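You operate a simulated robot arm through the tools that you are given. There is no shell and no other tool. Be economical: measure what you need, move in short steps, check, and stop when the job is done.

You run a simulated two-armed robot. Do the job below in one go: nothing can be reset, and whatever is moved stays where it is left.

TASK
Pick up the pear cheese from the top of the low bench with one hand, pass it to the other hand and put it on the middle shelf of the wide rack. Set down upright: pear cheese.

It is judged by the outcome, as a careful person would: the job done as asked, and still so three seconds after it is handed in. It fails if anything else is knocked over, pushed out of place, dropped, spilled or broken.

THE ROBOT
Two 7-joint arms with two-finger parallel grippers on one trunk, on a base that drives. Base frame: it is fixed to the floor where the robot stands at the start and does not move with it; the origin is under the middle of the robot, x ahead of it, y to its left, z up; the surface under the hand at the start is at about z = 760. Readings come in mm, degrees, newtons and seconds.
The left shoulder is at the start at [71, 156, 1005], the right one opposite. Places, roughly: middle shelf of the wide rack [-1400, -1500, 900]; pear cheese (6x6x12 cm) [600, 200, 800]. Payload 3.91 kg a hand.
The TCP of each hand is the grasp point between the finger pads, 30 mm short of the fingertips. In the tool frame z runs along the fingers and y along their closing line. Largest opening 110 mm; finger width 20, thickness 10; the body of the gripper, 48 by 112 mm, starts 55 mm behind the TCP.
Orientation is that of the tool frame in the base frame, as a unit quaternion [w, x, y, z]. With the fingers straight down and closing along the base's y, the tool's x points along the base's -x, its y along +y and its z along -z.

THE INTERFACE
- The arms move only by the tool step_arm. It takes "left_plan", "right_plan" or both (then of equal length, played together; a hand with none holds still); each is a list of rows, each a list of 7 numbers: the opening, from 0 (shut) to 1 (fully open), then the shift along the tool's x, y, z in units of 100 mm (1.0 is 100 mm), then the turn, a rotation vector about the tool's x, y, z in units of 60 degrees (1.0 is 60 degrees). In form: [[fingers, tx, ty, tz, wx, wy, wz], ...]. A call has 1 to 20 rows; each row is the pose to reach, as a shift and turn from the pose commanded when the call began, along the tool's axes at that moment. A call with a number of a shift or a turn outside -1 to 1 is refused whole. A row lasts 0.2 s, in which the tool goes at most 50 mm and 8.6 degrees; a call with a longer step from one row to the next is refused whole, and so is a gripper value outside its range. A pose out of reach is approached as far as the arm can. The call stops where the force on the tool passes 40 N (or 10 N more than at its start, if that is more) or the arm is blocked; 0.2 s more then pass. The fingers move at their own pace (about 108 mm/s each) and stop on an object; they squeeze with about 38 N. The grip force told is the motor's: it shows also when the fingers shut on nothing. Time passes only in rows, and 0.2 s behind the last, so rows that repeat a pose let the fingers close. It gives the time, the measured TCP pose, the force on the tool (base axes), the opening and the grip force at its end, in the units of the frame above (readings bear some noise), with the torque about the TCP (base axes, N m) and any sound that the robot's microphone picked up.
- Cameras (640 x 400 px; columns grow to the right, rows downward): "scene" is now at [130.4, 41.7, 1235.4]; the picture's right is [0.45, -0.89, -0.00], its down [-0.48, -0.24, -0.84] and it looks along [0.75, 0.38, -0.54] (base axes); focal length 256 px, centre (320, 200). "left" rides on the left gripper at [72, -17, -103] in its tool frame; the picture's right is [0.23, 0.97, 0.00], its down [-0.76, 0.18, -0.62] and it looks along [-0.61, 0.14, 0.78] (tool axes); focal length 222 px, centre (320, 200). "right" rides on the right gripper at [72, 17, -103] in its tool frame; the picture's right is [-0.23, 0.97, 0.00], its down [-0.76, -0.18, -0.62] and it looks along [-0.61, -0.14, 0.78] (tool axes); focal length 222 px, centre (320, 200). There is no depth. A picture from a camera that has moved, and an enlarged one, comes with that camera's place and axes in the base frame and with its lens.
- capture(camera): a new picture of that camera. No time passes.
- move_column(by): slides the trunk up (or, below 0, down) by that many mm; the arms and the scene camera ride with it, the base frame stays. It gives what a move gives, with no picture.
- roll_base(legs): drives the robot by 1 to 6 legs, each [ahead, left, turn to the left] in mm, mm and degrees, along the robot's own axes; the way and the turn of a leg run together, so that a leg with both is an arc; at most 1500 mm and 180 degrees a leg. The arms and the cameras ride along, it lands a little off, and it stops where it bumps. It gives what a move gives.
- aim_head(pan, tilt): turns the head with the scene camera to pan (to the left, within 86 degrees either way) and tilt (down, from -29 to 69), counted from straight ahead of the robot. It gives what a move gives.
- zoom(camera, box): a new picture of the part [left, top, right, bottom] of that camera's present view, enlarged. No time passes.
- close_job(): hands the job in; it is judged then, once.

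Go step by step. Nothing tells you exact positions but the pictures and the camera data: compare them with the known pose of the tool, close in by small moves and look again before you grip or let go. The budget is 120 turns and 88 pictures, counting those below and the enlarged ones. Unless the task says otherwise, let go and move clear before handing in.

The tools are called after "Emit:" as name(argument=value, ...) on one line, values as JSON. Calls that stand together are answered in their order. step_arm: Moves the arms, as the interface text tells. Its arguments: {"type":"object","properties":{"left_plan":{"type":"array","items":{"type":"array","items":{"type":"number"}}},"right_plan":{"type":"array","items":{"type":"array","items":{"type":"number"}}}},"required":[]} The other tools are called the same way: move_column (by) slides the trunk up or down; roll_base (legs) drives the base; aim_head (pan, tilt) turns the head that bears the scene camera; capture (camera) takes a picture; zoom (camera, box) takes an enlarged picture of a part of a camera's view; close_job () hands the job in.

At the start:

```text
t: 0.0
left_ee_pos: [657.4, 638.5, 1029.6]
left_ee_rot: [-0.001, 0.0, 1.0, 0.0]
left_contact_force: [0.7, -0.4, -0.6]
left_moment: [0.0, 0.01, 0.02]
left_opening: 110.2
left_grip_force: 0.0
right_ee_pos: [637.9, -56.6, 1033.1]
right_ee_rot: [0.0, 0.0, 1.0, 0.001]
right_contact_force: [1.1, 0.4, 0.0]
right_moment: [-0.02, -0.01, 0.0]
right_opening: 110.0
right_grip_force: 0.0
trunk travel left (down, up): [-450.0, 490.0]
robot x, y, heading: [-2.3, 1.8, 0.2]
head pan, tilt: [27.0, 32.5]
```

scene: 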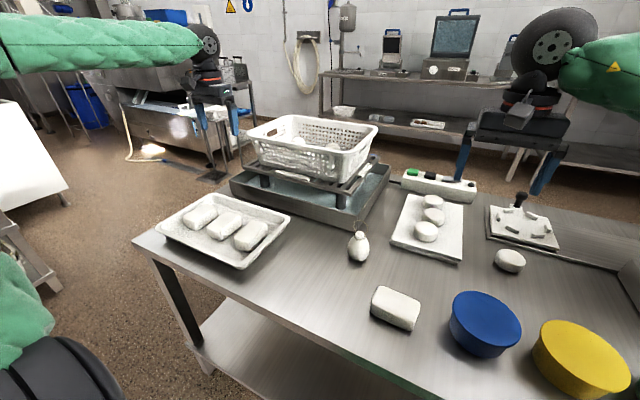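
right: 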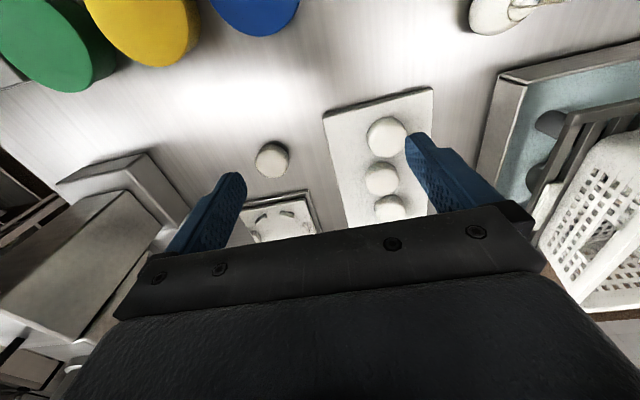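
left: 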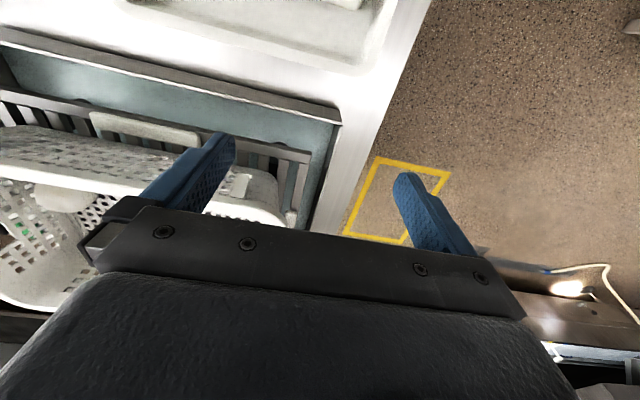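

The pear cheese is near [585, 165] on the bench, beside the tray. I'll take a closer look, then look towards the rack.

Emit:
zoom(camera="scene", box=[310, 210, 406, 270])

Emit:
aim_head(pan=-86, tilt=20)

Emit:
capture(camera="scene")

```text
6.67 times, centred on (358, 240) of scene
camera zoom: at [130.4, 41.7, 1235.4], right [0.45, -0.89, 0.0], down [-0.48, -0.24, -0.84], along [0.75, 0.38, -0.54], focal length 1709 px, centre (67, -67)
```

zoom: 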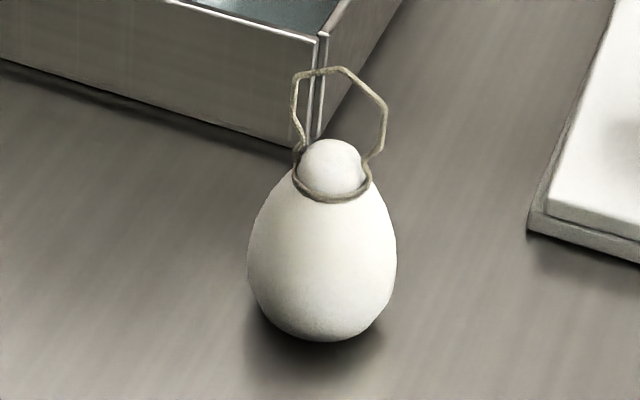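

```text
t: 1.9
left_ee_pos: [657.0, 636.8, 1029.1]
left_ee_rot: [0.0, 0.0, 1.0, 0.0]
left_contact_force: [-0.4, 0.4, -0.1]
left_moment: [0.0, 0.0, -0.01]
left_opening: 110.0
left_grip_force: 0.0
right_ee_pos: [637.3, -56.2, 1034.4]
right_ee_rot: [0.0, 0.0, 1.0, -0.001]
right_contact_force: [-0.2, -0.1, 0.4]
right_moment: [-0.02, -0.01, 0.03]
right_opening: 109.8
right_grip_force: 0.1
trunk travel left (down, up): [-450.0, 490.0]
robot x, y, heading: [-2.9, -1.0, -0.1]
head pan, tilt: [-85.9, 20.0]
```

```text
83 pictures are left
camera scene: at [57.4, -91.7, 1255.4], right [-1.0, -0.07, 0.0], down [-0.02, 0.34, -0.94], along [0.07, -0.94, -0.34], focal length 256 px, centre (320, 200)
```

scene: 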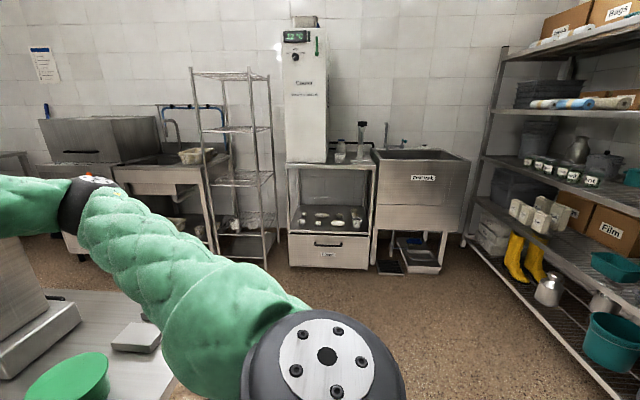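

The pear has an egg-shaped body about 60 mm wide with a string loop on top, standing near [590, 166]. The wide rack is behind me on the right. I'll back up a little and sidestep to the right to get a comfortable tilted grasp with the left hand.

Emit:
roll_base(legs=[[-200, -230, 0]])

Emit:
aim_head(pan=27, tilt=32)

Emit:
step_arm(left_plan=[[0.8, 0, -0.2, 0, 0, -0.133, 0], [0.8, 0, -0.4, 0, 0, -0.267, 0], [0.8, 0, -0.6, 0, 0, -0.4, 0], [0.8, 0, -0.8, 0, 0, -0.533, 0], [0.8, 0, -1, 0, 0, -0.667, 0]])

Emit:
capture(camera="scene")

Emit:
capture(camera="left")

```text
t: 4.0
left_ee_pos: [454.0, 406.0, 1029.4]
left_ee_rot: [0.0, 0.0, 1.0, 0.0]
left_contact_force: [0.1, 0.6, -0.1]
left_moment: [0.0, -0.02, 0.03]
left_opening: 110.0
left_grip_force: 0.0
right_ee_pos: [436.6, -286.8, 1035.0]
right_ee_rot: [0.001, 0.0, 1.0, 0.0]
right_contact_force: [0.0, -0.6, 1.1]
right_moment: [0.02, -0.01, -0.01]
right_opening: 109.9
right_grip_force: 0.1
trunk travel left (down, up): [-450.0, 490.0]
robot x, y, heading: [-203.7, -230.4, 0.2]
head pan, tilt: [-85.9, 20.0]
```

```text
t: 5.9
left_ee_pos: [454.7, 406.6, 1028.8]
left_ee_rot: [0.0, -0.002, 1.0, 0.001]
left_contact_force: [0.9, 0.2, 1.1]
left_moment: [-0.01, 0.01, 0.03]
left_opening: 109.9
left_grip_force: 0.0
right_ee_pos: [437.9, -286.7, 1034.7]
right_ee_rot: [0.0, 0.0, 1.0, 0.0]
right_contact_force: [0.6, 0.2, 0.4]
right_moment: [-0.02, 0.02, -0.01]
right_opening: 110.1
right_grip_force: 0.1
trunk travel left (down, up): [-450.0, 490.0]
robot x, y, heading: [-201.4, -232.2, 0.4]
head pan, tilt: [27.0, 32.0]
```

```text
t: 7.1
left_ee_pos: [455.7, 307.8, 1029.9]
left_ee_rot: [0.343, -0.002, 0.939, 0.001]
left_contact_force: [1.0, 0.6, -0.1]
left_moment: [0.0, -0.01, -0.01]
left_opening: 87.6
left_grip_force: 0.0
right_ee_pos: [439.2, -286.1, 1034.1]
right_ee_rot: [0.0, 0.0, 1.0, 0.0]
right_contact_force: [0.3, -0.4, -0.4]
right_moment: [-0.02, -0.05, -0.02]
right_opening: 110.0
right_grip_force: 0.0
trunk travel left (down, up): [-450.0, 490.0]
robot x, y, heading: [-203.6, -231.5, 0.0]
head pan, tilt: [27.0, 32.0]
```

```text
82 pictures are left
camera scene: at [-70.5, -188.5, 1236.2], right [0.46, -0.89, 0.0], down [-0.47, -0.24, -0.85], along [0.75, 0.39, -0.53], focal length 256 px, centre (320, 200)
```

scene: 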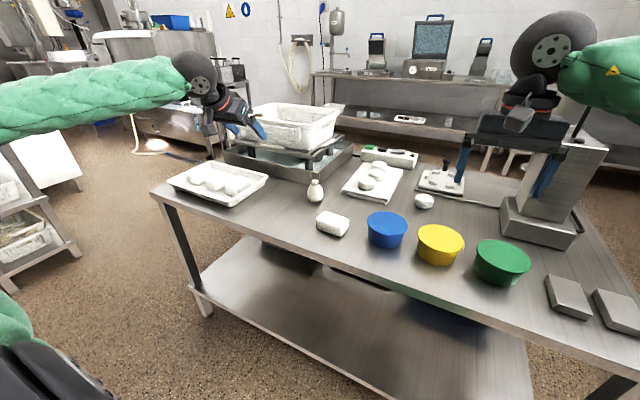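

```text
81 pictures are left
camera left: at [334.2, 289.6, 1061.9], right [-0.18, 0.97, -0.15], down [0.18, 0.18, 0.97], along [0.97, 0.14, -0.21], focal length 222 px, centre (320, 200)
```

left: 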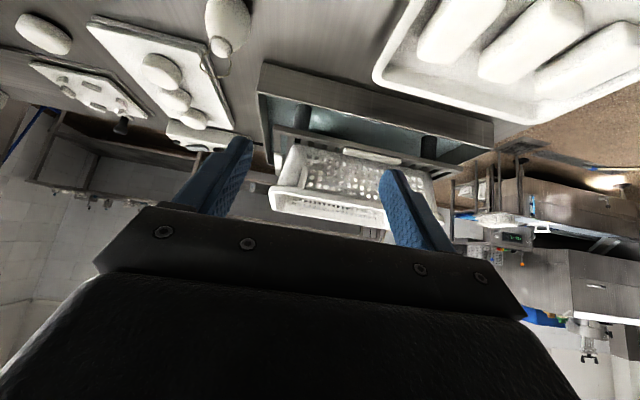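

The tilt is right, and two views agree the pear is at about [592, 169]. I'm closing in to a pre-grasp pose.

Emit:
step_arm(left_plan=[[0.8, 0.1, -0.3, 0.1, 0, 0, 0], [0.8, 0.2, -0.6, 0.25, 0, 0, 0], [0.8, 0.3, -0.85, 0.4, 0, 0, 0], [0.8, 0.4, -1.0, 0.6, 0, 0, 0], [0.8, 0.47, -1.0, 0.8, 0, 0, 0]])

Emit:
step_arm(left_plan=[[0.8, 0, -0.2, 0.2, 0, 0, 0], [0.8, 0, -0.39, 0.4, 0, 0, 0], [0.8, 0, -0.39, 0.4, 0, 0, 0]])

Emit:
capture(camera="left")

Emit:
zoom(camera="scene", box=[240, 130, 400, 230])

```text
t: 8.3
left_ee_pos: [472.2, 207.3, 939.0]
left_ee_rot: [0.342, -0.002, 0.94, 0.001]
left_contact_force: [-0.2, -0.3, -0.4]
left_moment: [0.03, -0.01, -0.01]
left_opening: 88.1
left_grip_force: 0.1
right_ee_pos: [437.7, -284.7, 1033.3]
right_ee_rot: [0.001, 0.0, 1.0, 0.0]
right_contact_force: [0.9, -0.9, -0.6]
right_moment: [-0.02, 0.06, 0.02]
right_opening: 110.2
right_grip_force: 0.0
trunk travel left (down, up): [-450.0, 490.0]
robot x, y, heading: [-201.4, -232.2, -0.1]
head pan, tilt: [27.0, 32.0]
```

```text
t: 9.1
left_ee_pos: [496.4, 169.0, 909.4]
left_ee_rot: [0.343, -0.001, 0.939, 0.001]
left_contact_force: [0.3, -1.0, -0.4]
left_moment: [0.01, 0.0, -0.03]
left_opening: 87.9
left_grip_force: 0.0
right_ee_pos: [437.4, -285.2, 1035.3]
right_ee_rot: [0.0, 0.001, 1.0, 0.0]
right_contact_force: [-0.8, 0.6, -0.4]
right_moment: [0.01, 0.03, 0.0]
right_opening: 110.1
right_grip_force: 0.1
trunk travel left (down, up): [-450.0, 490.0]
robot x, y, heading: [-201.2, -229.4, 0.0]
head pan, tilt: [27.0, 32.0]
```

```text
80 pictures are left
camera left: at [376.0, 150.6, 941.5], right [-0.18, 0.97, -0.15], down [0.18, 0.18, 0.97], along [0.97, 0.14, -0.21], focal length 222 px, centre (320, 200)
```

left: 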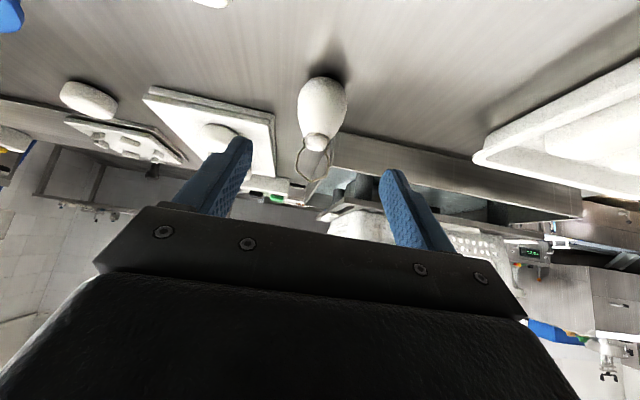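

```text
4.00 times, centred on (320, 180) of scene
camera zoom: at [-70.7, -188.7, 1236.2], right [0.46, -0.89, 0.0], down [-0.47, -0.24, -0.85], along [0.75, 0.39, -0.53], focal length 1025 px, centre (320, 280)
```

zoom: 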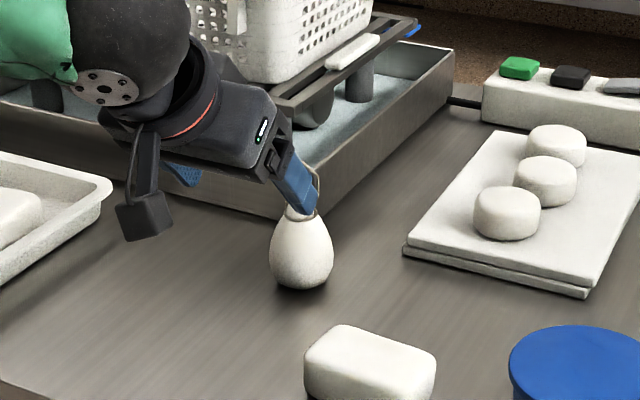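

The tool axis already points straight at the pear. I'll advance 90 mm and look again.

Emit:
step_arm(left_plan=[[0.8, 0, 0, 0.3, 0, 0, 0], [0.8, 0, 0.01, 0.6, 0, 0, 0], [0.8, 0, 0.01, 0.9, 0, 0, 0], [0.8, 0, 0.01, 0.9, 0, 0, 0]])

Emit:
capture(camera="left")

Emit:
zoom(camera="scene", box=[272, 150, 368, 210])

```text
t: 10.1
left_ee_pos: [552.6, 170.3, 839.9]
left_ee_rot: [0.343, -0.001, 0.939, 0.001]
left_contact_force: [0.2, 0.5, 0.3]
left_moment: [-0.03, -0.01, -0.01]
left_opening: 88.0
left_grip_force: 0.0
right_ee_pos: [437.2, -285.5, 1034.2]
right_ee_rot: [-0.001, -0.001, 1.0, 0.0]
right_contact_force: [0.1, 0.0, 1.0]
right_moment: [0.0, -0.04, 0.01]
right_opening: 110.0
right_grip_force: 0.0
trunk travel left (down, up): [-450.0, 490.0]
robot x, y, heading: [-196.6, -229.1, 0.1]
head pan, tilt: [27.0, 32.0]
```

```text
78 pictures are left
camera left: at [432.3, 152.5, 871.4], right [-0.18, 0.97, -0.15], down [0.18, 0.18, 0.97], along [0.97, 0.14, -0.21], focal length 222 px, centre (320, 200)
```

left: 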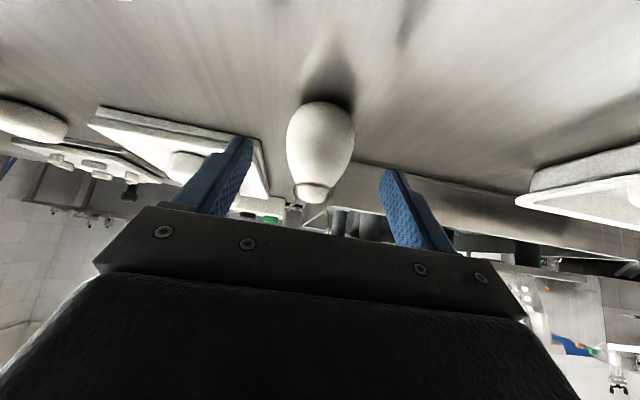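

```text
6.67 times, centred on (320, 180) of scene
camera zoom: at [-71.0, -189.0, 1236.3], right [0.46, -0.89, 0.0], down [-0.47, -0.24, -0.85], along [0.76, 0.39, -0.53], focal length 1709 px, centre (320, 333)
```

zoom: 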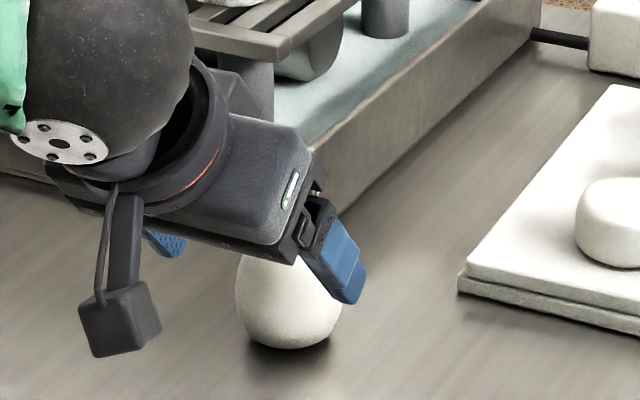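

The pear is centred between the fingers, with the body centre near [586, 169, 793]. I'll advance the last 53 mm and check before gripping.

Emit:
step_arm(left_plan=[[0.8, 0, 0, 0.2, 0, 0, 0], [0.8, 0, 0, 0.4, 0, 0, 0], [0.8, 0, 0, 0.53, 0, 0, 0], [0.8, 0, 0, 0.53, 0, 0, 0]])

Emit:
capture(camera="left")

Emit:
zoom(camera="scene", box=[272, 150, 368, 210])

```text
t: 11.1
left_ee_pos: [589.1, 170.2, 797.7]
left_ee_rot: [0.342, -0.001, 0.94, 0.0]
left_contact_force: [0.0, -0.4, 0.1]
left_moment: [-0.01, -0.01, 0.01]
left_opening: 88.1
left_grip_force: 0.0
right_ee_pos: [437.1, -285.6, 1035.7]
right_ee_rot: [0.0, -0.001, 1.0, 0.0]
right_contact_force: [-0.5, 0.6, 0.6]
right_moment: [0.0, -0.02, 0.0]
right_opening: 110.0
right_grip_force: 0.2
trunk travel left (down, up): [-450.0, 490.0]
robot x, y, heading: [-198.4, -231.0, 0.1]
head pan, tilt: [27.0, 32.0]
```

```text
76 pictures are left
camera left: at [467.6, 151.1, 830.8], right [-0.18, 0.97, -0.15], down [0.18, 0.18, 0.97], along [0.97, 0.14, -0.21], focal length 222 px, centre (320, 200)
```

left: 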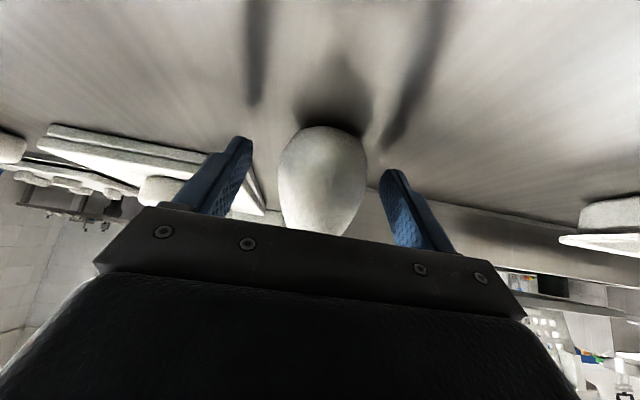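

```text
6.67 times, centred on (320, 180) of scene
camera zoom: at [-70.5, -189.0, 1236.2], right [0.46, -0.89, 0.0], down [-0.47, -0.24, -0.85], along [0.75, 0.39, -0.53], focal length 1709 px, centre (320, 333)
```

zoom: 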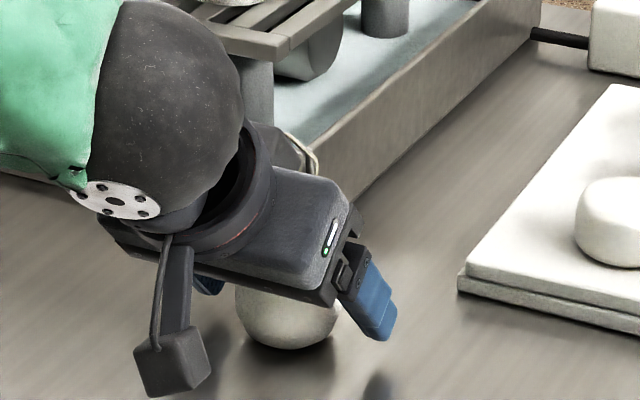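

The fingers straddle the equator of the body, slightly towards the tips and clear of the bench. Gripping now.

Emit:
step_arm(left_plan=[[0.35, 0, 0, 0.0, 0, 0, 0], [0.2, 0, 0, 0.0, 0, 0, 0], [0.2, 0, 0, 0, 0, 0, 0], [0.2, 0, 0, 0, 0, 0, 0]])

Emit:
capture(camera="left")

```text
t: 12.1
left_ee_pos: [588.7, 169.3, 798.8]
left_ee_rot: [0.342, -0.001, 0.94, 0.0]
left_contact_force: [0.0, -1.2, -0.4]
left_moment: [0.02, 0.02, -0.03]
left_opening: 53.5
left_grip_force: 37.8
right_ee_pos: [437.8, -285.3, 1034.5]
right_ee_rot: [0.0, 0.001, 1.0, 0.0]
right_contact_force: [-0.1, 0.0, 0.2]
right_moment: [-0.01, 0.01, 0.04]
right_opening: 110.2
right_grip_force: 0.0
trunk travel left (down, up): [-450.0, 490.0]
robot x, y, heading: [-200.4, -229.2, -0.1]
head pan, tilt: [27.0, 32.0]
```

```text
74 pictures are left
camera left: at [467.7, 151.1, 830.6], right [-0.18, 0.97, -0.15], down [0.18, 0.18, 0.97], along [0.97, 0.14, -0.21], focal length 222 px, centre (320, 200)
```

left: 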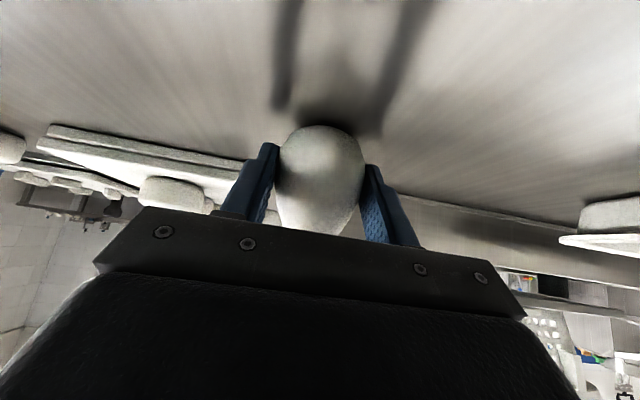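

Gripped at 53.5 mm with 38 N. I'll lift straight up 100 mm and check.

Emit:
step_arm(left_plan=[[0.2, -0.064, 0, -0.077, 0, 0, 0], [0.2, -0.193, 0, -0.23, 0, 0, 0], [0.2, -0.386, 0, -0.46, 0, 0, 0], [0.2, -0.643, 0, -0.766, 0, 0, 0], [0.2, -0.643, 0, -0.766, 0, 0, 0]])

Emit:
capture(camera="left")

Emit:
zoom(camera="scene", box=[240, 120, 400, 220])

```text
t: 13.3
left_ee_pos: [588.1, 170.5, 897.8]
left_ee_rot: [0.341, -0.001, 0.94, -0.001]
left_contact_force: [-0.1, -0.4, -2.2]
left_moment: [0.03, 0.0, -0.01]
left_opening: 53.4
left_grip_force: 37.9
right_ee_pos: [439.2, -285.6, 1033.9]
right_ee_rot: [-0.001, -0.001, 1.0, -0.001]
right_contact_force: [0.4, -0.4, 0.6]
right_moment: [0.02, -0.02, -0.02]
right_opening: 110.2
right_grip_force: 0.1
trunk travel left (down, up): [-450.0, 490.0]
robot x, y, heading: [-197.1, -228.4, 0.0]
head pan, tilt: [27.0, 32.0]
```

```text
73 pictures are left
camera left: at [466.9, 151.4, 930.2], right [-0.18, 0.97, -0.15], down [0.18, 0.18, 0.97], along [0.97, 0.14, -0.21], focal length 222 px, centre (320, 200)
```

left: 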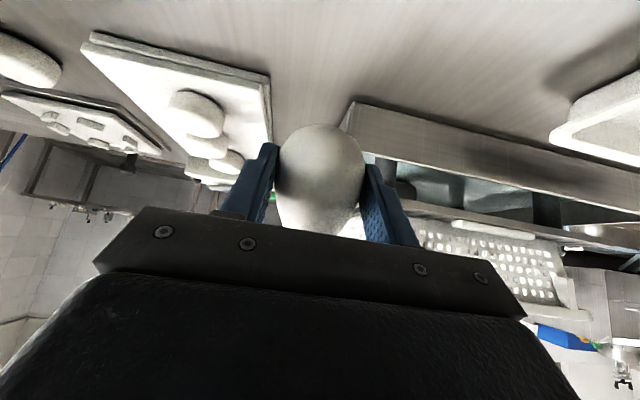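

```text
4.00 times, centred on (320, 170) of scene
camera zoom: at [-69.5, -188.5, 1236.0], right [0.46, -0.89, 0.0], down [-0.47, -0.24, -0.85], along [0.75, 0.39, -0.53], focal length 1025 px, centre (320, 320)
```

zoom: 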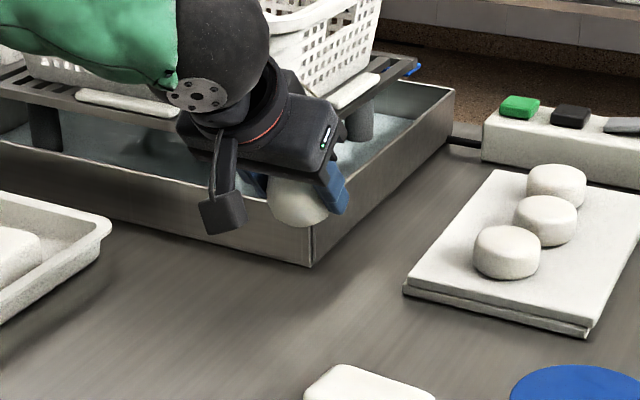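

The pear is held securely and upright. I'll raise it more, back away from the bench and look around towards the rack.

Emit:
step_arm(left_plan=[[0.2, -0.193, 0, -0.23, 0, 0, 0], [0.2, -0.386, 0, -0.46, 0, 0, 0], [0.2, -0.643, 0, -0.766, 0, 0, 0]])

Emit:
roll_base(legs=[[-300, 0, 0], [0, 0, -90]])

Emit:
aim_head(pan=-50, tilt=15)

Emit:
capture(camera="scene")

```text
t: 14.1
left_ee_pos: [590.2, 170.4, 999.2]
left_ee_rot: [0.342, -0.001, 0.94, 0.001]
left_contact_force: [0.2, -0.8, -0.7]
left_moment: [0.04, 0.01, 0.03]
left_opening: 53.5
left_grip_force: 38.4
right_ee_pos: [436.7, -286.1, 1034.2]
right_ee_rot: [0.0, 0.0, 1.0, -0.001]
right_contact_force: [-0.7, 0.1, 0.3]
right_moment: [0.0, 0.01, 0.01]
right_opening: 109.9
right_grip_force: 0.0
trunk travel left (down, up): [-450.0, 490.0]
robot x, y, heading: [-203.0, -230.0, 0.1]
head pan, tilt: [27.0, 32.0]
```

```text
t: 19.9
left_ee_pos: [-97.0, -1019.6, 996.8]
left_ee_rot: [0.242, 0.662, 0.667, -0.241]
left_contact_force: [-0.7, -0.5, -0.5]
left_moment: [-0.01, 0.0, 0.0]
left_opening: 53.5
left_grip_force: 37.7
right_ee_pos: [-553.2, -870.0, 1035.1]
right_ee_rot: [0.0, 0.705, 0.709, 0.0]
right_contact_force: [-0.5, -0.8, 0.2]
right_moment: [0.01, -0.03, 0.01]
right_opening: 109.8
right_grip_force: 0.0
trunk travel left (down, up): [-450.0, 490.0]
robot x, y, heading: [-505.5, -233.9, -89.5]
head pan, tilt: [27.0, 32.0]
```

```text
t: 21.4
left_ee_pos: [-97.8, -1021.4, 996.4]
left_ee_rot: [0.242, 0.663, 0.667, -0.24]
left_contact_force: [-0.2, -0.3, -1.1]
left_moment: [0.02, -0.04, -0.04]
left_opening: 53.4
left_grip_force: 38.4
right_ee_pos: [-553.1, -870.9, 1034.3]
right_ee_rot: [0.0, 0.705, 0.709, 0.0]
right_contact_force: [-0.6, 0.0, -0.4]
right_moment: [0.04, 0.01, 0.03]
right_opening: 110.0
right_grip_force: 0.0
trunk travel left (down, up): [-450.0, 490.0]
robot x, y, heading: [-502.0, -231.7, -89.6]
head pan, tilt: [-50.0, 15.0]
```

```text
71 pictures are left
camera scene: at [-572.2, -341.3, 1263.5], right [-0.65, 0.76, 0.0], down [0.2, 0.17, -0.97], along [-0.74, -0.63, -0.26], focal length 256 px, centre (320, 200)
```

scene: 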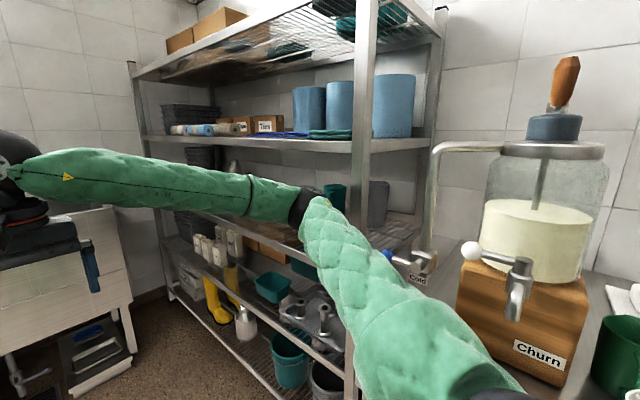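

We're in open floor, so I'll do the handover here. The left hand brings the pear towards the middle while the right hand turns in place to point left, with its camera on top.

Emit:
step_arm(left_plan=[[0.2, 0.05, -0.14, -0.04, 0, 0, 0], [0.2, 0.1, -0.28, -0.08, 0, 0, 0], [0.2, 0.15, -0.42, -0.12, 0, 0, 0], [0.2, 0.2, -0.57, -0.16, 0, 0, 0], [0.2, 0.25, -0.71, -0.2, 0, 0, 0], [0.2, 0.3, -0.85, -0.25, 0, 0, 0], [0.2, 0.34, -1.0, -0.29, 0, 0, 0]], right_plan=[[0.8, 0, 0, 0, -0.082, 0.082, 0.082], [0.8, 0, 0, 0, -0.165, 0.165, 0.165], [0.8, 0, 0, 0, -0.247, 0.247, 0.247], [0.8, 0, 0, 0, -0.33, 0.33, 0.33], [0.8, 0, 0, 0, -0.412, 0.412, 0.412], [0.8, 0, 0, 0, -0.495, 0.495, 0.495], [0.8, 0, 0, 0, -0.577, 0.577, 0.577]])

Emit:
step_arm(left_plan=[[0.2, 0.05, -0.14, -0.04, 0, 0, 0], [0.2, 0.1, -0.28, -0.08, 0, 0, 0], [0.2, 0.15, -0.42, -0.12, 0, 0, 0], [0.2, 0.2, -0.57, -0.16, 0, 0, 0], [0.2, 0.25, -0.71, -0.2, 0, 0, 0], [0.2, 0.3, -0.85, -0.25, 0, 0, 0], [0.2, 0.34, -1.0, -0.29, 0, 0, 0]], right_plan=[[0.8, 0, 0, 0, -0.082, 0.082, 0.082], [0.8, 0, 0, 0, -0.165, 0.165, 0.165], [0.8, 0, 0, 0, -0.247, 0.247, 0.247], [0.8, 0, 0, 0, -0.33, 0.33, 0.33], [0.8, 0, 0, 0, -0.412, 0.412, 0.412], [0.8, 0, 0, 0, -0.495, 0.495, 0.495], [0.8, 0, 0, 0, -0.577, 0.577, 0.577]])

Emit:
aim_head(pan=5, tilt=25)

Emit:
capture(camera="scene")

Emit:
capture(camera="right")

```text
t: 23.0
left_ee_pos: [-195.9, -977.1, 997.2]
left_ee_rot: [0.242, 0.661, 0.668, -0.241]
left_contact_force: [0.5, 0.8, -0.6]
left_moment: [0.02, 0.0, 0.0]
left_opening: 53.4
left_grip_force: 37.7
right_ee_pos: [-551.7, -867.4, 1035.6]
right_ee_rot: [-0.002, 0.815, 0.411, 0.408]
right_contact_force: [-0.3, 0.8, -0.4]
right_moment: [0.02, 0.01, 0.01]
right_opening: 87.9
right_grip_force: 0.2
trunk travel left (down, up): [-450.0, 490.0]
robot x, y, heading: [-500.6, -231.7, -89.4]
head pan, tilt: [-50.0, 15.0]
```

```text
t: 24.8
left_ee_pos: [-282.3, -1036.8, 978.7]
left_ee_rot: [0.259, 0.63, 0.703, -0.205]
left_contact_force: [-3.1, -0.7, 0.1]
left_moment: [0.11, -0.18, 0.17]
left_opening: 53.6
left_grip_force: 38.1
right_ee_pos: [-550.2, -1001.6, 1005.6]
right_ee_rot: [-0.046, 0.684, 0.027, 0.727]
right_contact_force: [-1.7, 0.7, 2.0]
right_moment: [-0.03, 0.2, -0.1]
right_opening: 88.1
right_grip_force: 0.1
trunk travel left (down, up): [-450.0, 490.0]
robot x, y, heading: [-507.6, -335.7, -83.6]
head pan, tilt: [-50.0, 15.0]
stopped in row 7 (left hand): the arm was blocked; the commanded pose is now the measured one
```

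```text
t: 26.1
left_ee_pos: [-220.6, -982.1, 990.9]
left_ee_rot: [0.264, 0.605, 0.722, -0.208]
left_contact_force: [0.8, 2.3, -1.1]
left_moment: [-0.06, 0.01, -0.04]
left_opening: 53.4
left_grip_force: 38.0
right_ee_pos: [-487.9, -960.6, 1021.5]
right_ee_rot: [-0.066, 0.689, 0.058, 0.719]
right_contact_force: [0.2, 0.7, 0.5]
right_moment: [-0.01, 0.03, -0.07]
right_opening: 88.0
right_grip_force: 0.0
trunk travel left (down, up): [-450.0, 490.0]
robot x, y, heading: [-504.0, -316.6, -80.1]
head pan, tilt: [5.0, 25.0]
```

```text
70 pictures are left
camera scene: at [-465.3, -453.6, 1246.9], right [-0.97, -0.26, 0.01], down [-0.12, 0.41, -0.9], along [0.23, -0.88, -0.43], focal length 256 px, centre (320, 200)
```

scene: 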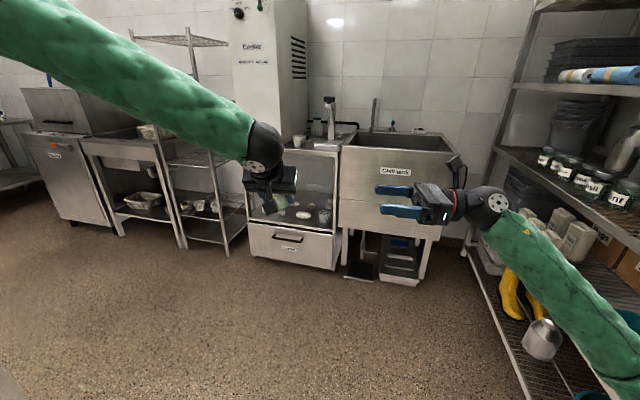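

```text
69 pictures are left
camera right: at [-589.4, -997.4, 1089.7], right [0.18, -0.96, -0.23], down [-0.61, 0.08, -0.79], along [0.77, 0.28, -0.57], focal length 222 px, centre (320, 200)
```

right: 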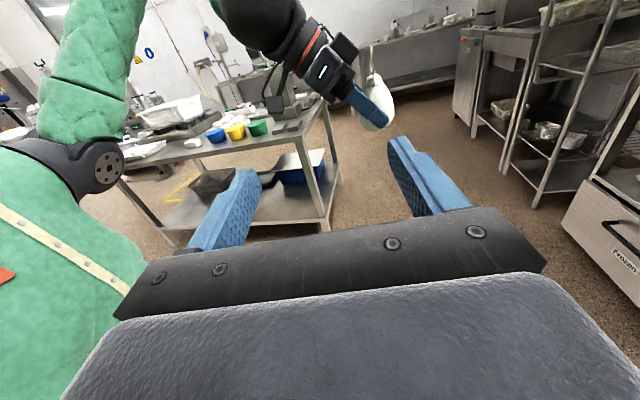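

The base got nudged during that turn, so one of the arms touched something. I'll look to both sides before moving.

Emit:
aim_head(pan=-80, tilt=25)

Emit:
capture(camera="scene")

Emit:
aim_head(pan=80, tilt=25)

Emit:
capture(camera="scene")

Emit:
capture(camera="left")

```text
t: 27.7
left_ee_pos: [-221.1, -985.3, 987.9]
left_ee_rot: [0.264, 0.606, 0.721, -0.206]
left_contact_force: [0.1, 1.3, -1.4]
left_moment: [-0.04, 0.01, -0.01]
left_opening: 53.3
left_grip_force: 37.8
right_ee_pos: [-489.4, -965.2, 1018.8]
right_ee_rot: [-0.066, 0.689, 0.054, 0.72]
right_contact_force: [-1.5, 0.6, 0.0]
right_moment: [0.02, -0.04, 0.0]
right_opening: 87.9
right_grip_force: 0.1
trunk travel left (down, up): [-450.0, 490.0]
robot x, y, heading: [-505.0, -315.8, -80.5]
head pan, tilt: [-80.0, 25.0]
```

```text
68 pictures are left
camera scene: at [-575.2, -398.8, 1247.7], right [-0.34, 0.94, 0.01], down [0.39, 0.15, -0.91], along [-0.86, -0.3, -0.42], focal length 256 px, centre (320, 200)
```

scene: 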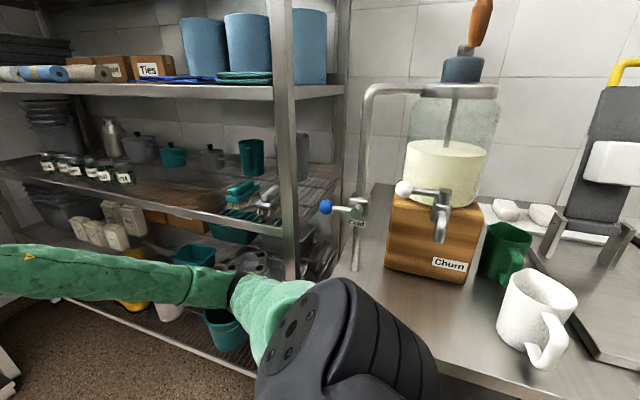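

```text
t: 30.1
left_ee_pos: [-221.9, -984.5, 988.1]
left_ee_rot: [0.264, 0.606, 0.721, -0.206]
left_contact_force: [-0.3, 0.2, -2.0]
left_moment: [0.03, -0.02, 0.0]
left_opening: 53.4
left_grip_force: 37.7
right_ee_pos: [-489.8, -966.8, 1019.3]
right_ee_rot: [-0.065, 0.689, 0.054, 0.72]
right_contact_force: [-0.3, 0.4, 0.2]
right_moment: [-0.03, 0.01, 0.04]
right_opening: 88.0
right_grip_force: 0.0
trunk travel left (down, up): [-450.0, 490.0]
robot x, y, heading: [-506.9, -313.3, -80.1]
head pan, tilt: [80.0, 25.0]
```

```text
67 pictures are left
camera scene: at [-396.2, -368.9, 1246.5], right [-0.01, -1.0, -0.01], down [-0.43, 0.01, -0.9], along [0.9, 0.0, -0.43], focal length 256 px, centre (320, 200)
```

scene: 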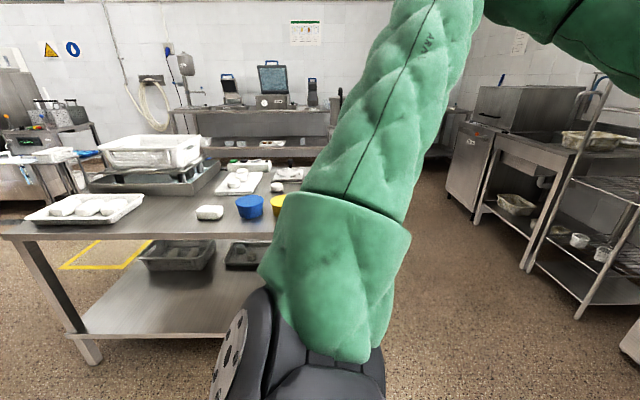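

```text
66 pictures are left
camera left: at [-260.0, -870.3, 1021.8], right [0.93, 0.35, -0.12], down [0.19, -0.17, 0.97], along [0.32, -0.92, -0.22], focal length 222 px, centre (320, 200)
```

left: 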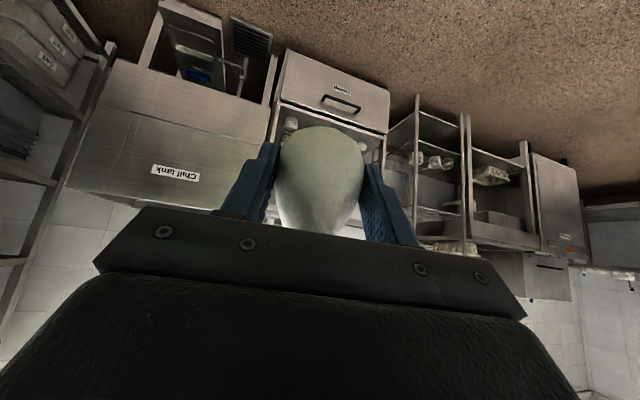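

The right elbow brushed the rack's end post. Nothing looks displaced and the pear is still held well. I'll move away from the rack before continuing.

Emit:
roll_base(legs=[[0, 300, 0]])

Emit:
aim_head(pan=-60, tilt=20)

Emit:
capture(camera="scene")

Emit:
aim_head(pan=5, tilt=25)

Emit:
capture(camera="scene")

```text
t: 30.9
left_ee_pos: [-215.9, -980.1, 990.9]
left_ee_rot: [0.268, 0.604, 0.721, -0.206]
left_contact_force: [-0.6, 0.2, -0.1]
left_moment: [0.01, 0.0, -0.03]
left_opening: 53.2
left_grip_force: 38.1
right_ee_pos: [-485.5, -961.1, 1020.3]
right_ee_rot: [-0.066, 0.687, 0.058, 0.721]
right_contact_force: [0.7, 0.3, -0.4]
right_moment: [0.01, -0.02, -0.04]
right_opening: 87.9
right_grip_force: 0.0
trunk travel left (down, up): [-450.0, 490.0]
robot x, y, heading: [-498.0, -313.4, -79.6]
head pan, tilt: [80.0, 25.0]
stopped in leg 1: the robot was blocked; the commanded pose is now the measured one
```

```text
t: 33.1
left_ee_pos: [-218.0, -980.0, 990.0]
left_ee_rot: [0.267, 0.604, 0.722, -0.204]
left_contact_force: [0.3, 0.6, -1.9]
left_moment: [-0.01, -0.01, -0.01]
left_opening: 53.3
left_grip_force: 38.0
right_ee_pos: [-485.8, -962.2, 1019.7]
right_ee_rot: [-0.067, 0.686, 0.057, 0.722]
right_contact_force: [-0.5, -0.2, -0.3]
right_moment: [-0.01, -0.02, 0.01]
right_opening: 87.9
right_grip_force: 0.2
trunk travel left (down, up): [-450.0, 490.0]
robot x, y, heading: [-499.3, -309.5, -80.2]
head pan, tilt: [-60.0, 20.0]
```

```text
65 pictures are left
camera scene: at [-560.6, -424.3, 1255.3], right [-0.64, 0.77, 0.0], down [0.26, 0.22, -0.94], along [-0.72, -0.6, -0.34], focal length 256 px, centre (320, 200)
```

scene: 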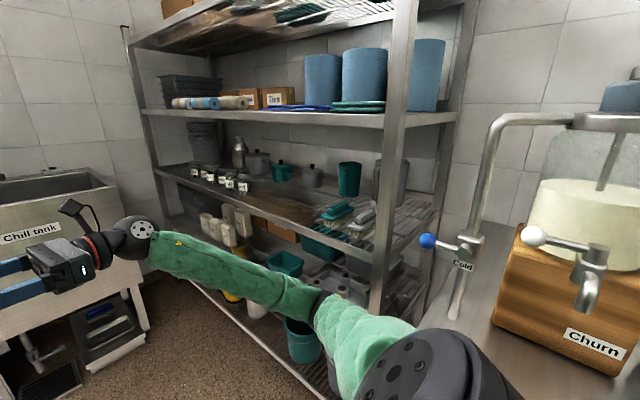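

```text
t: 34.5
left_ee_pos: [-218.3, -982.1, 991.6]
left_ee_rot: [0.267, 0.605, 0.721, -0.205]
left_contact_force: [-0.3, 0.8, -1.4]
left_moment: [0.0, 0.01, -0.02]
left_opening: 53.1
left_grip_force: 37.7
right_ee_pos: [-485.0, -961.4, 1021.4]
right_ee_rot: [-0.066, 0.688, 0.057, 0.721]
right_contact_force: [-0.5, 1.5, -0.5]
right_moment: [0.02, 0.01, 0.0]
right_opening: 87.9
right_grip_force: 0.0
trunk travel left (down, up): [-450.0, 490.0]
robot x, y, heading: [-495.9, -309.6, -80.0]
head pan, tilt: [5.0, 25.0]
```

```text
64 pictures are left
camera scene: at [-465.5, -453.4, 1247.0], right [-0.97, -0.26, 0.0], down [-0.11, 0.41, -0.91], along [0.23, -0.87, -0.42], focal length 256 px, centre (320, 200)
```

scene: 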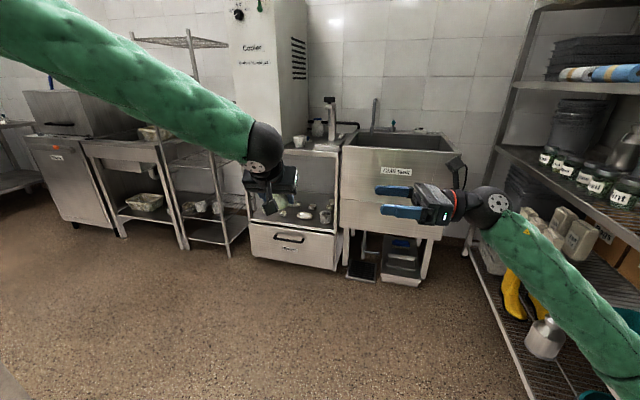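

By geometry the rack front is at x ≈ -1078 and the elbow isn't touching it. The right upper arm is leaning on the end corner of the churn counter, so the free way out is forward.

Emit:
roll_base(legs=[[180, 0, 0]])

Emit:
aim_head(pan=-86, tilt=45)

Emit:
capture(camera="scene")

```text
t: 36.0
left_ee_pos: [-189.4, -1154.2, 992.4]
left_ee_rot: [0.268, 0.605, 0.721, -0.205]
left_contact_force: [-0.3, -0.6, -1.7]
left_moment: [0.04, -0.04, 0.0]
left_opening: 53.3
left_grip_force: 37.6
right_ee_pos: [-457.7, -1135.9, 1020.7]
right_ee_rot: [-0.065, 0.687, 0.056, 0.722]
right_contact_force: [0.1, 0.4, -0.1]
right_moment: [-0.01, -0.03, 0.01]
right_opening: 87.9
right_grip_force: 0.1
trunk travel left (down, up): [-450.0, 490.0]
robot x, y, heading: [-468.0, -489.1, -80.0]
head pan, tilt: [5.0, 25.0]
```

```text
t: 37.6
left_ee_pos: [-189.0, -1154.3, 991.3]
left_ee_rot: [0.268, 0.605, 0.721, -0.206]
left_contact_force: [0.5, 0.4, -1.8]
left_moment: [0.02, -0.02, 0.01]
left_opening: 53.2
left_grip_force: 38.3
right_ee_pos: [-457.7, -1135.0, 1021.0]
right_ee_rot: [-0.066, 0.687, 0.058, 0.722]
right_contact_force: [-0.7, 0.0, 0.2]
right_moment: [0.01, 0.01, 0.03]
right_opening: 87.9
right_grip_force: 0.0
trunk travel left (down, up): [-450.0, 490.0]
robot x, y, heading: [-469.4, -490.4, -80.2]
head pan, tilt: [-85.9, 45.0]
```

```text
63 pictures are left
camera scene: at [-539.4, -556.7, 1216.7], right [-0.24, 0.97, 0.0], down [0.69, 0.17, -0.71], along [-0.69, -0.17, -0.71], focal length 256 px, centre (320, 200)
```

scene: 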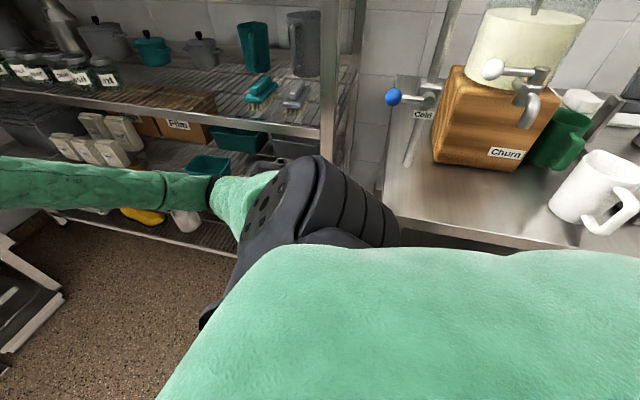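

We're free, and nothing on the counter or rack was disturbed. I'll shift further into open floor.

Emit:
roll_base(legs=[[0, 280, -10]])

Emit:
aim_head(pan=8, tilt=25)

Emit:
capture(camera="scene")

Emit:
capture(camera="right")

```text
t: 39.6
left_ee_pos: [-25.6, -1166.7, 991.5]
left_ee_rot: [0.25, 0.664, 0.667, -0.227]
left_contact_force: [0.2, 0.0, -0.8]
left_moment: [0.06, 0.01, 0.01]
left_opening: 53.2
left_grip_force: 37.5
right_ee_pos: [-286.9, -1103.3, 1021.1]
right_ee_rot: [-0.003, 0.689, -0.002, 0.724]
right_contact_force: [0.7, -0.3, 0.6]
right_moment: [0.01, -0.01, 0.0]
right_opening: 88.0
right_grip_force: 0.1
trunk travel left (down, up): [-450.0, 490.0]
robot x, y, heading: [-188.7, -460.3, -89.6]
head pan, tilt: [-85.9, 45.0]
```

```text
t: 41.3
left_ee_pos: [-27.4, -1167.4, 992.8]
left_ee_rot: [0.249, 0.664, 0.667, -0.227]
left_contact_force: [-0.1, -0.2, -1.0]
left_moment: [0.0, -0.02, 0.01]
left_opening: 53.0
left_grip_force: 37.8
right_ee_pos: [-287.6, -1103.3, 1021.0]
right_ee_rot: [-0.004, 0.689, -0.001, 0.724]
right_contact_force: [-0.2, 0.2, 0.0]
right_moment: [-0.01, -0.03, 0.03]
right_opening: 87.8
right_grip_force: 0.0
trunk travel left (down, up): [-450.0, 490.0]
robot x, y, heading: [-188.0, -465.1, -89.8]
head pan, tilt: [8.0, 25.0]
```

```text
62 pictures are left
camera scene: at [-176.7, -604.2, 1247.2], right [-0.99, -0.14, 0.0], down [-0.06, 0.42, -0.91], along [0.13, -0.9, -0.42], focal length 256 px, centre (320, 200)
```

scene: 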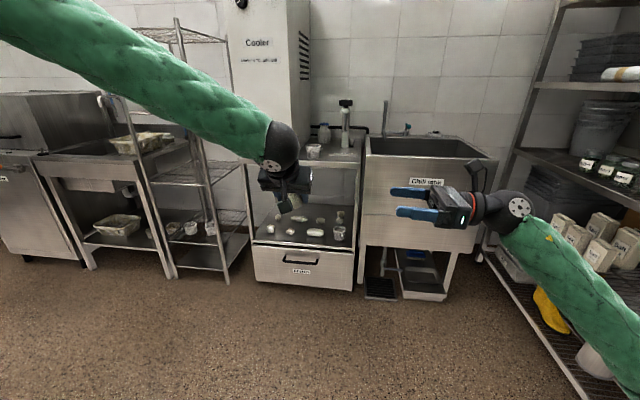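

```text
61 pictures are left
camera right: at [-394.5, -1121.3, 1088.2], right [0.02, -0.97, -0.23], down [-0.58, 0.18, -0.79], along [0.81, 0.15, -0.57], focal length 222 px, centre (320, 200)
```

right: 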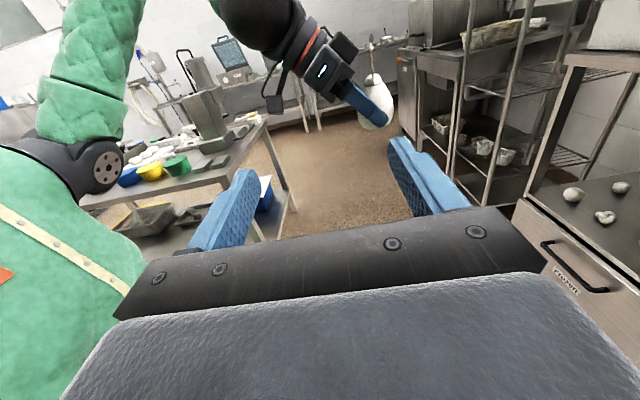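

Both hands are set up, with the pear at about [-26, -1178, 979]. I'll bring the right hand in line with the pear, short of contact, and look.

Emit:
step_arm(right_plan=[[0.73, -0.1, 0.13, 0.24, -0.04, -0.025, 0], [0.73, -0.2, 0.26, 0.48, -0.08, -0.05, 0], [0.73, -0.3, 0.39, 0.72, -0.125, -0.075, 0], [0.73, -0.4, 0.52, 0.95, -0.167, -0.1, 0], [0.73, -0.4, 0.52, 0.95, -0.167, -0.1, 0]])

Emit:
capture(camera="right")

Emit:
zoom(camera="scene", box=[220, 130, 460, 280])

```text
t: 42.5
left_ee_pos: [-26.0, -1166.2, 993.0]
left_ee_rot: [0.249, 0.664, 0.667, -0.228]
left_contact_force: [-0.3, 0.3, -1.7]
left_moment: [0.0, 0.0, 0.06]
left_opening: 53.2
left_grip_force: 37.9
right_ee_pos: [-190.4, -1154.2, 986.0]
right_ee_rot: [0.056, 0.724, -0.064, 0.685]
right_contact_force: [0.6, -0.5, 0.2]
right_moment: [0.03, 0.03, -0.01]
right_opening: 80.4
right_grip_force: 0.0
trunk travel left (down, up): [-450.0, 490.0]
robot x, y, heading: [-187.1, -462.0, -89.7]
head pan, tilt: [8.0, 25.0]
```

```text
60 pictures are left
camera right: at [-291.3, -1154.7, 1063.3], right [-0.18, -0.96, -0.23], down [-0.62, 0.29, -0.72], along [0.76, 0.02, -0.65], focal length 222 px, centre (320, 200)
```

right: 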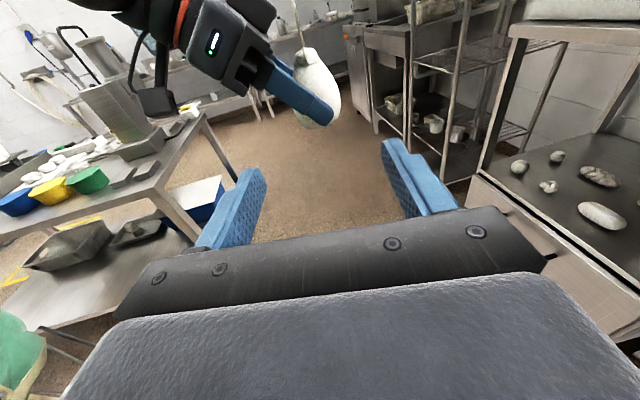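

```text
2.67 times, centred on (340, 205) of scene
camera zoom: at [-176.9, -604.1, 1247.3], right [-0.99, -0.14, 0.0], down [-0.06, 0.42, -0.91], along [0.13, -0.9, -0.42], focal length 684 px, centre (267, 187)
```

zoom: 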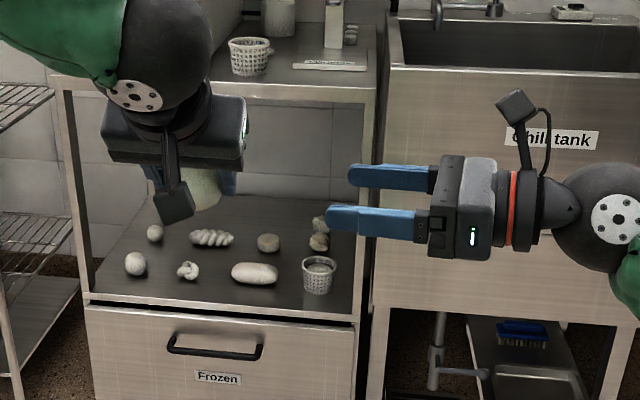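

The pear is upright, and the right hand needs about 158 mm more along its axis. I'll advance 85 mm with the small alignment correction and re-check.

Emit:
step_arm(right_plan=[[0.73, 0.03, -0.01, 0.3, 0, 0, 0], [0.73, 0.05, -0.02, 0.6, 0, 0, 0], [0.73, 0.07, -0.02, 0.85, 0, 0, 0], [0.73, 0.07, -0.02, 0.85, 0, 0, 0]])

Emit:
capture(camera="right")

Emit:
capture(camera="left")

Emit:
zoom(camera="scene", box=[240, 150, 400, 250])

```text
t: 43.5
left_ee_pos: [-26.4, -1167.1, 993.4]
left_ee_rot: [0.25, 0.664, 0.667, -0.227]
left_contact_force: [-0.9, 0.5, -2.1]
left_moment: [0.0, -0.01, 0.01]
left_opening: 52.9
left_grip_force: 38.3
right_ee_pos: [-106.4, -1166.4, 987.0]
right_ee_rot: [0.056, 0.724, -0.064, 0.685]
right_contact_force: [-0.2, 0.0, 0.0]
right_moment: [-0.04, 0.0, -0.01]
right_opening: 80.4
right_grip_force: 0.0
trunk travel left (down, up): [-450.0, 490.0]
robot x, y, heading: [-187.3, -463.2, -89.8]
head pan, tilt: [8.0, 25.0]
```

```text
58 pictures are left
camera right: at [-207.4, -1167.3, 1064.5], right [-0.18, -0.96, -0.23], down [-0.62, 0.29, -0.72], along [0.76, 0.02, -0.65], focal length 222 px, centre (320, 200)
```

right: 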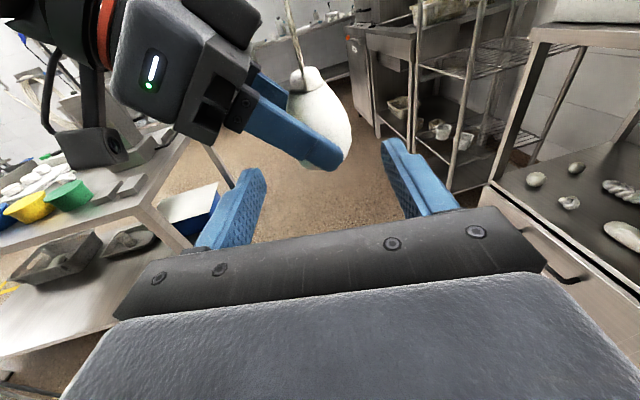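

```text
57 pictures are left
camera left: at [-45.3, -1046.9, 1026.0], right [0.97, 0.19, -0.12], down [0.15, -0.19, 0.97], along [0.16, -0.96, -0.21], focal length 222 px, centre (320, 200)
```

left: 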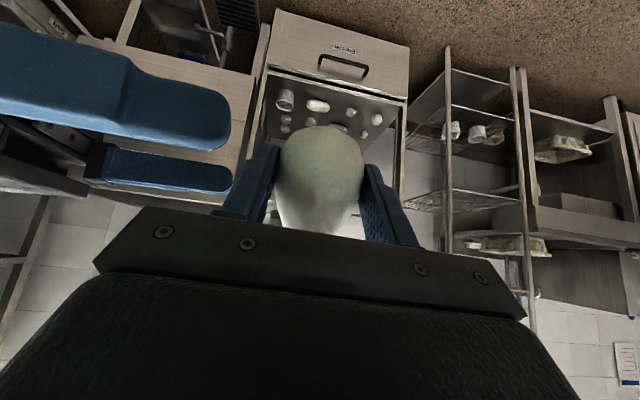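

```text
4.00 times, centred on (320, 200) of scene
camera zoom: at [-177.0, -604.1, 1247.3], right [-0.99, -0.14, 0.0], down [-0.06, 0.42, -0.91], along [0.13, -0.9, -0.42], focal length 1025 px, centre (320, 200)
```

zoom: 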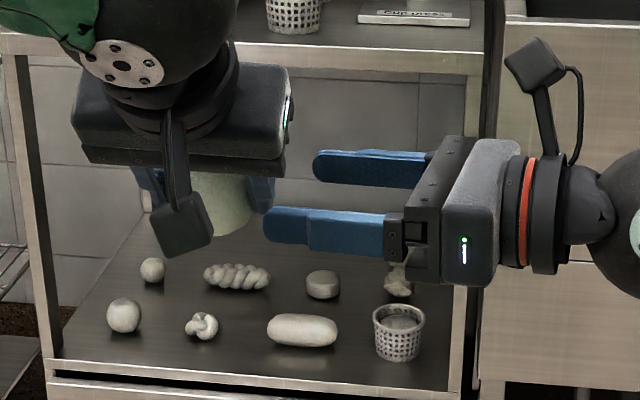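

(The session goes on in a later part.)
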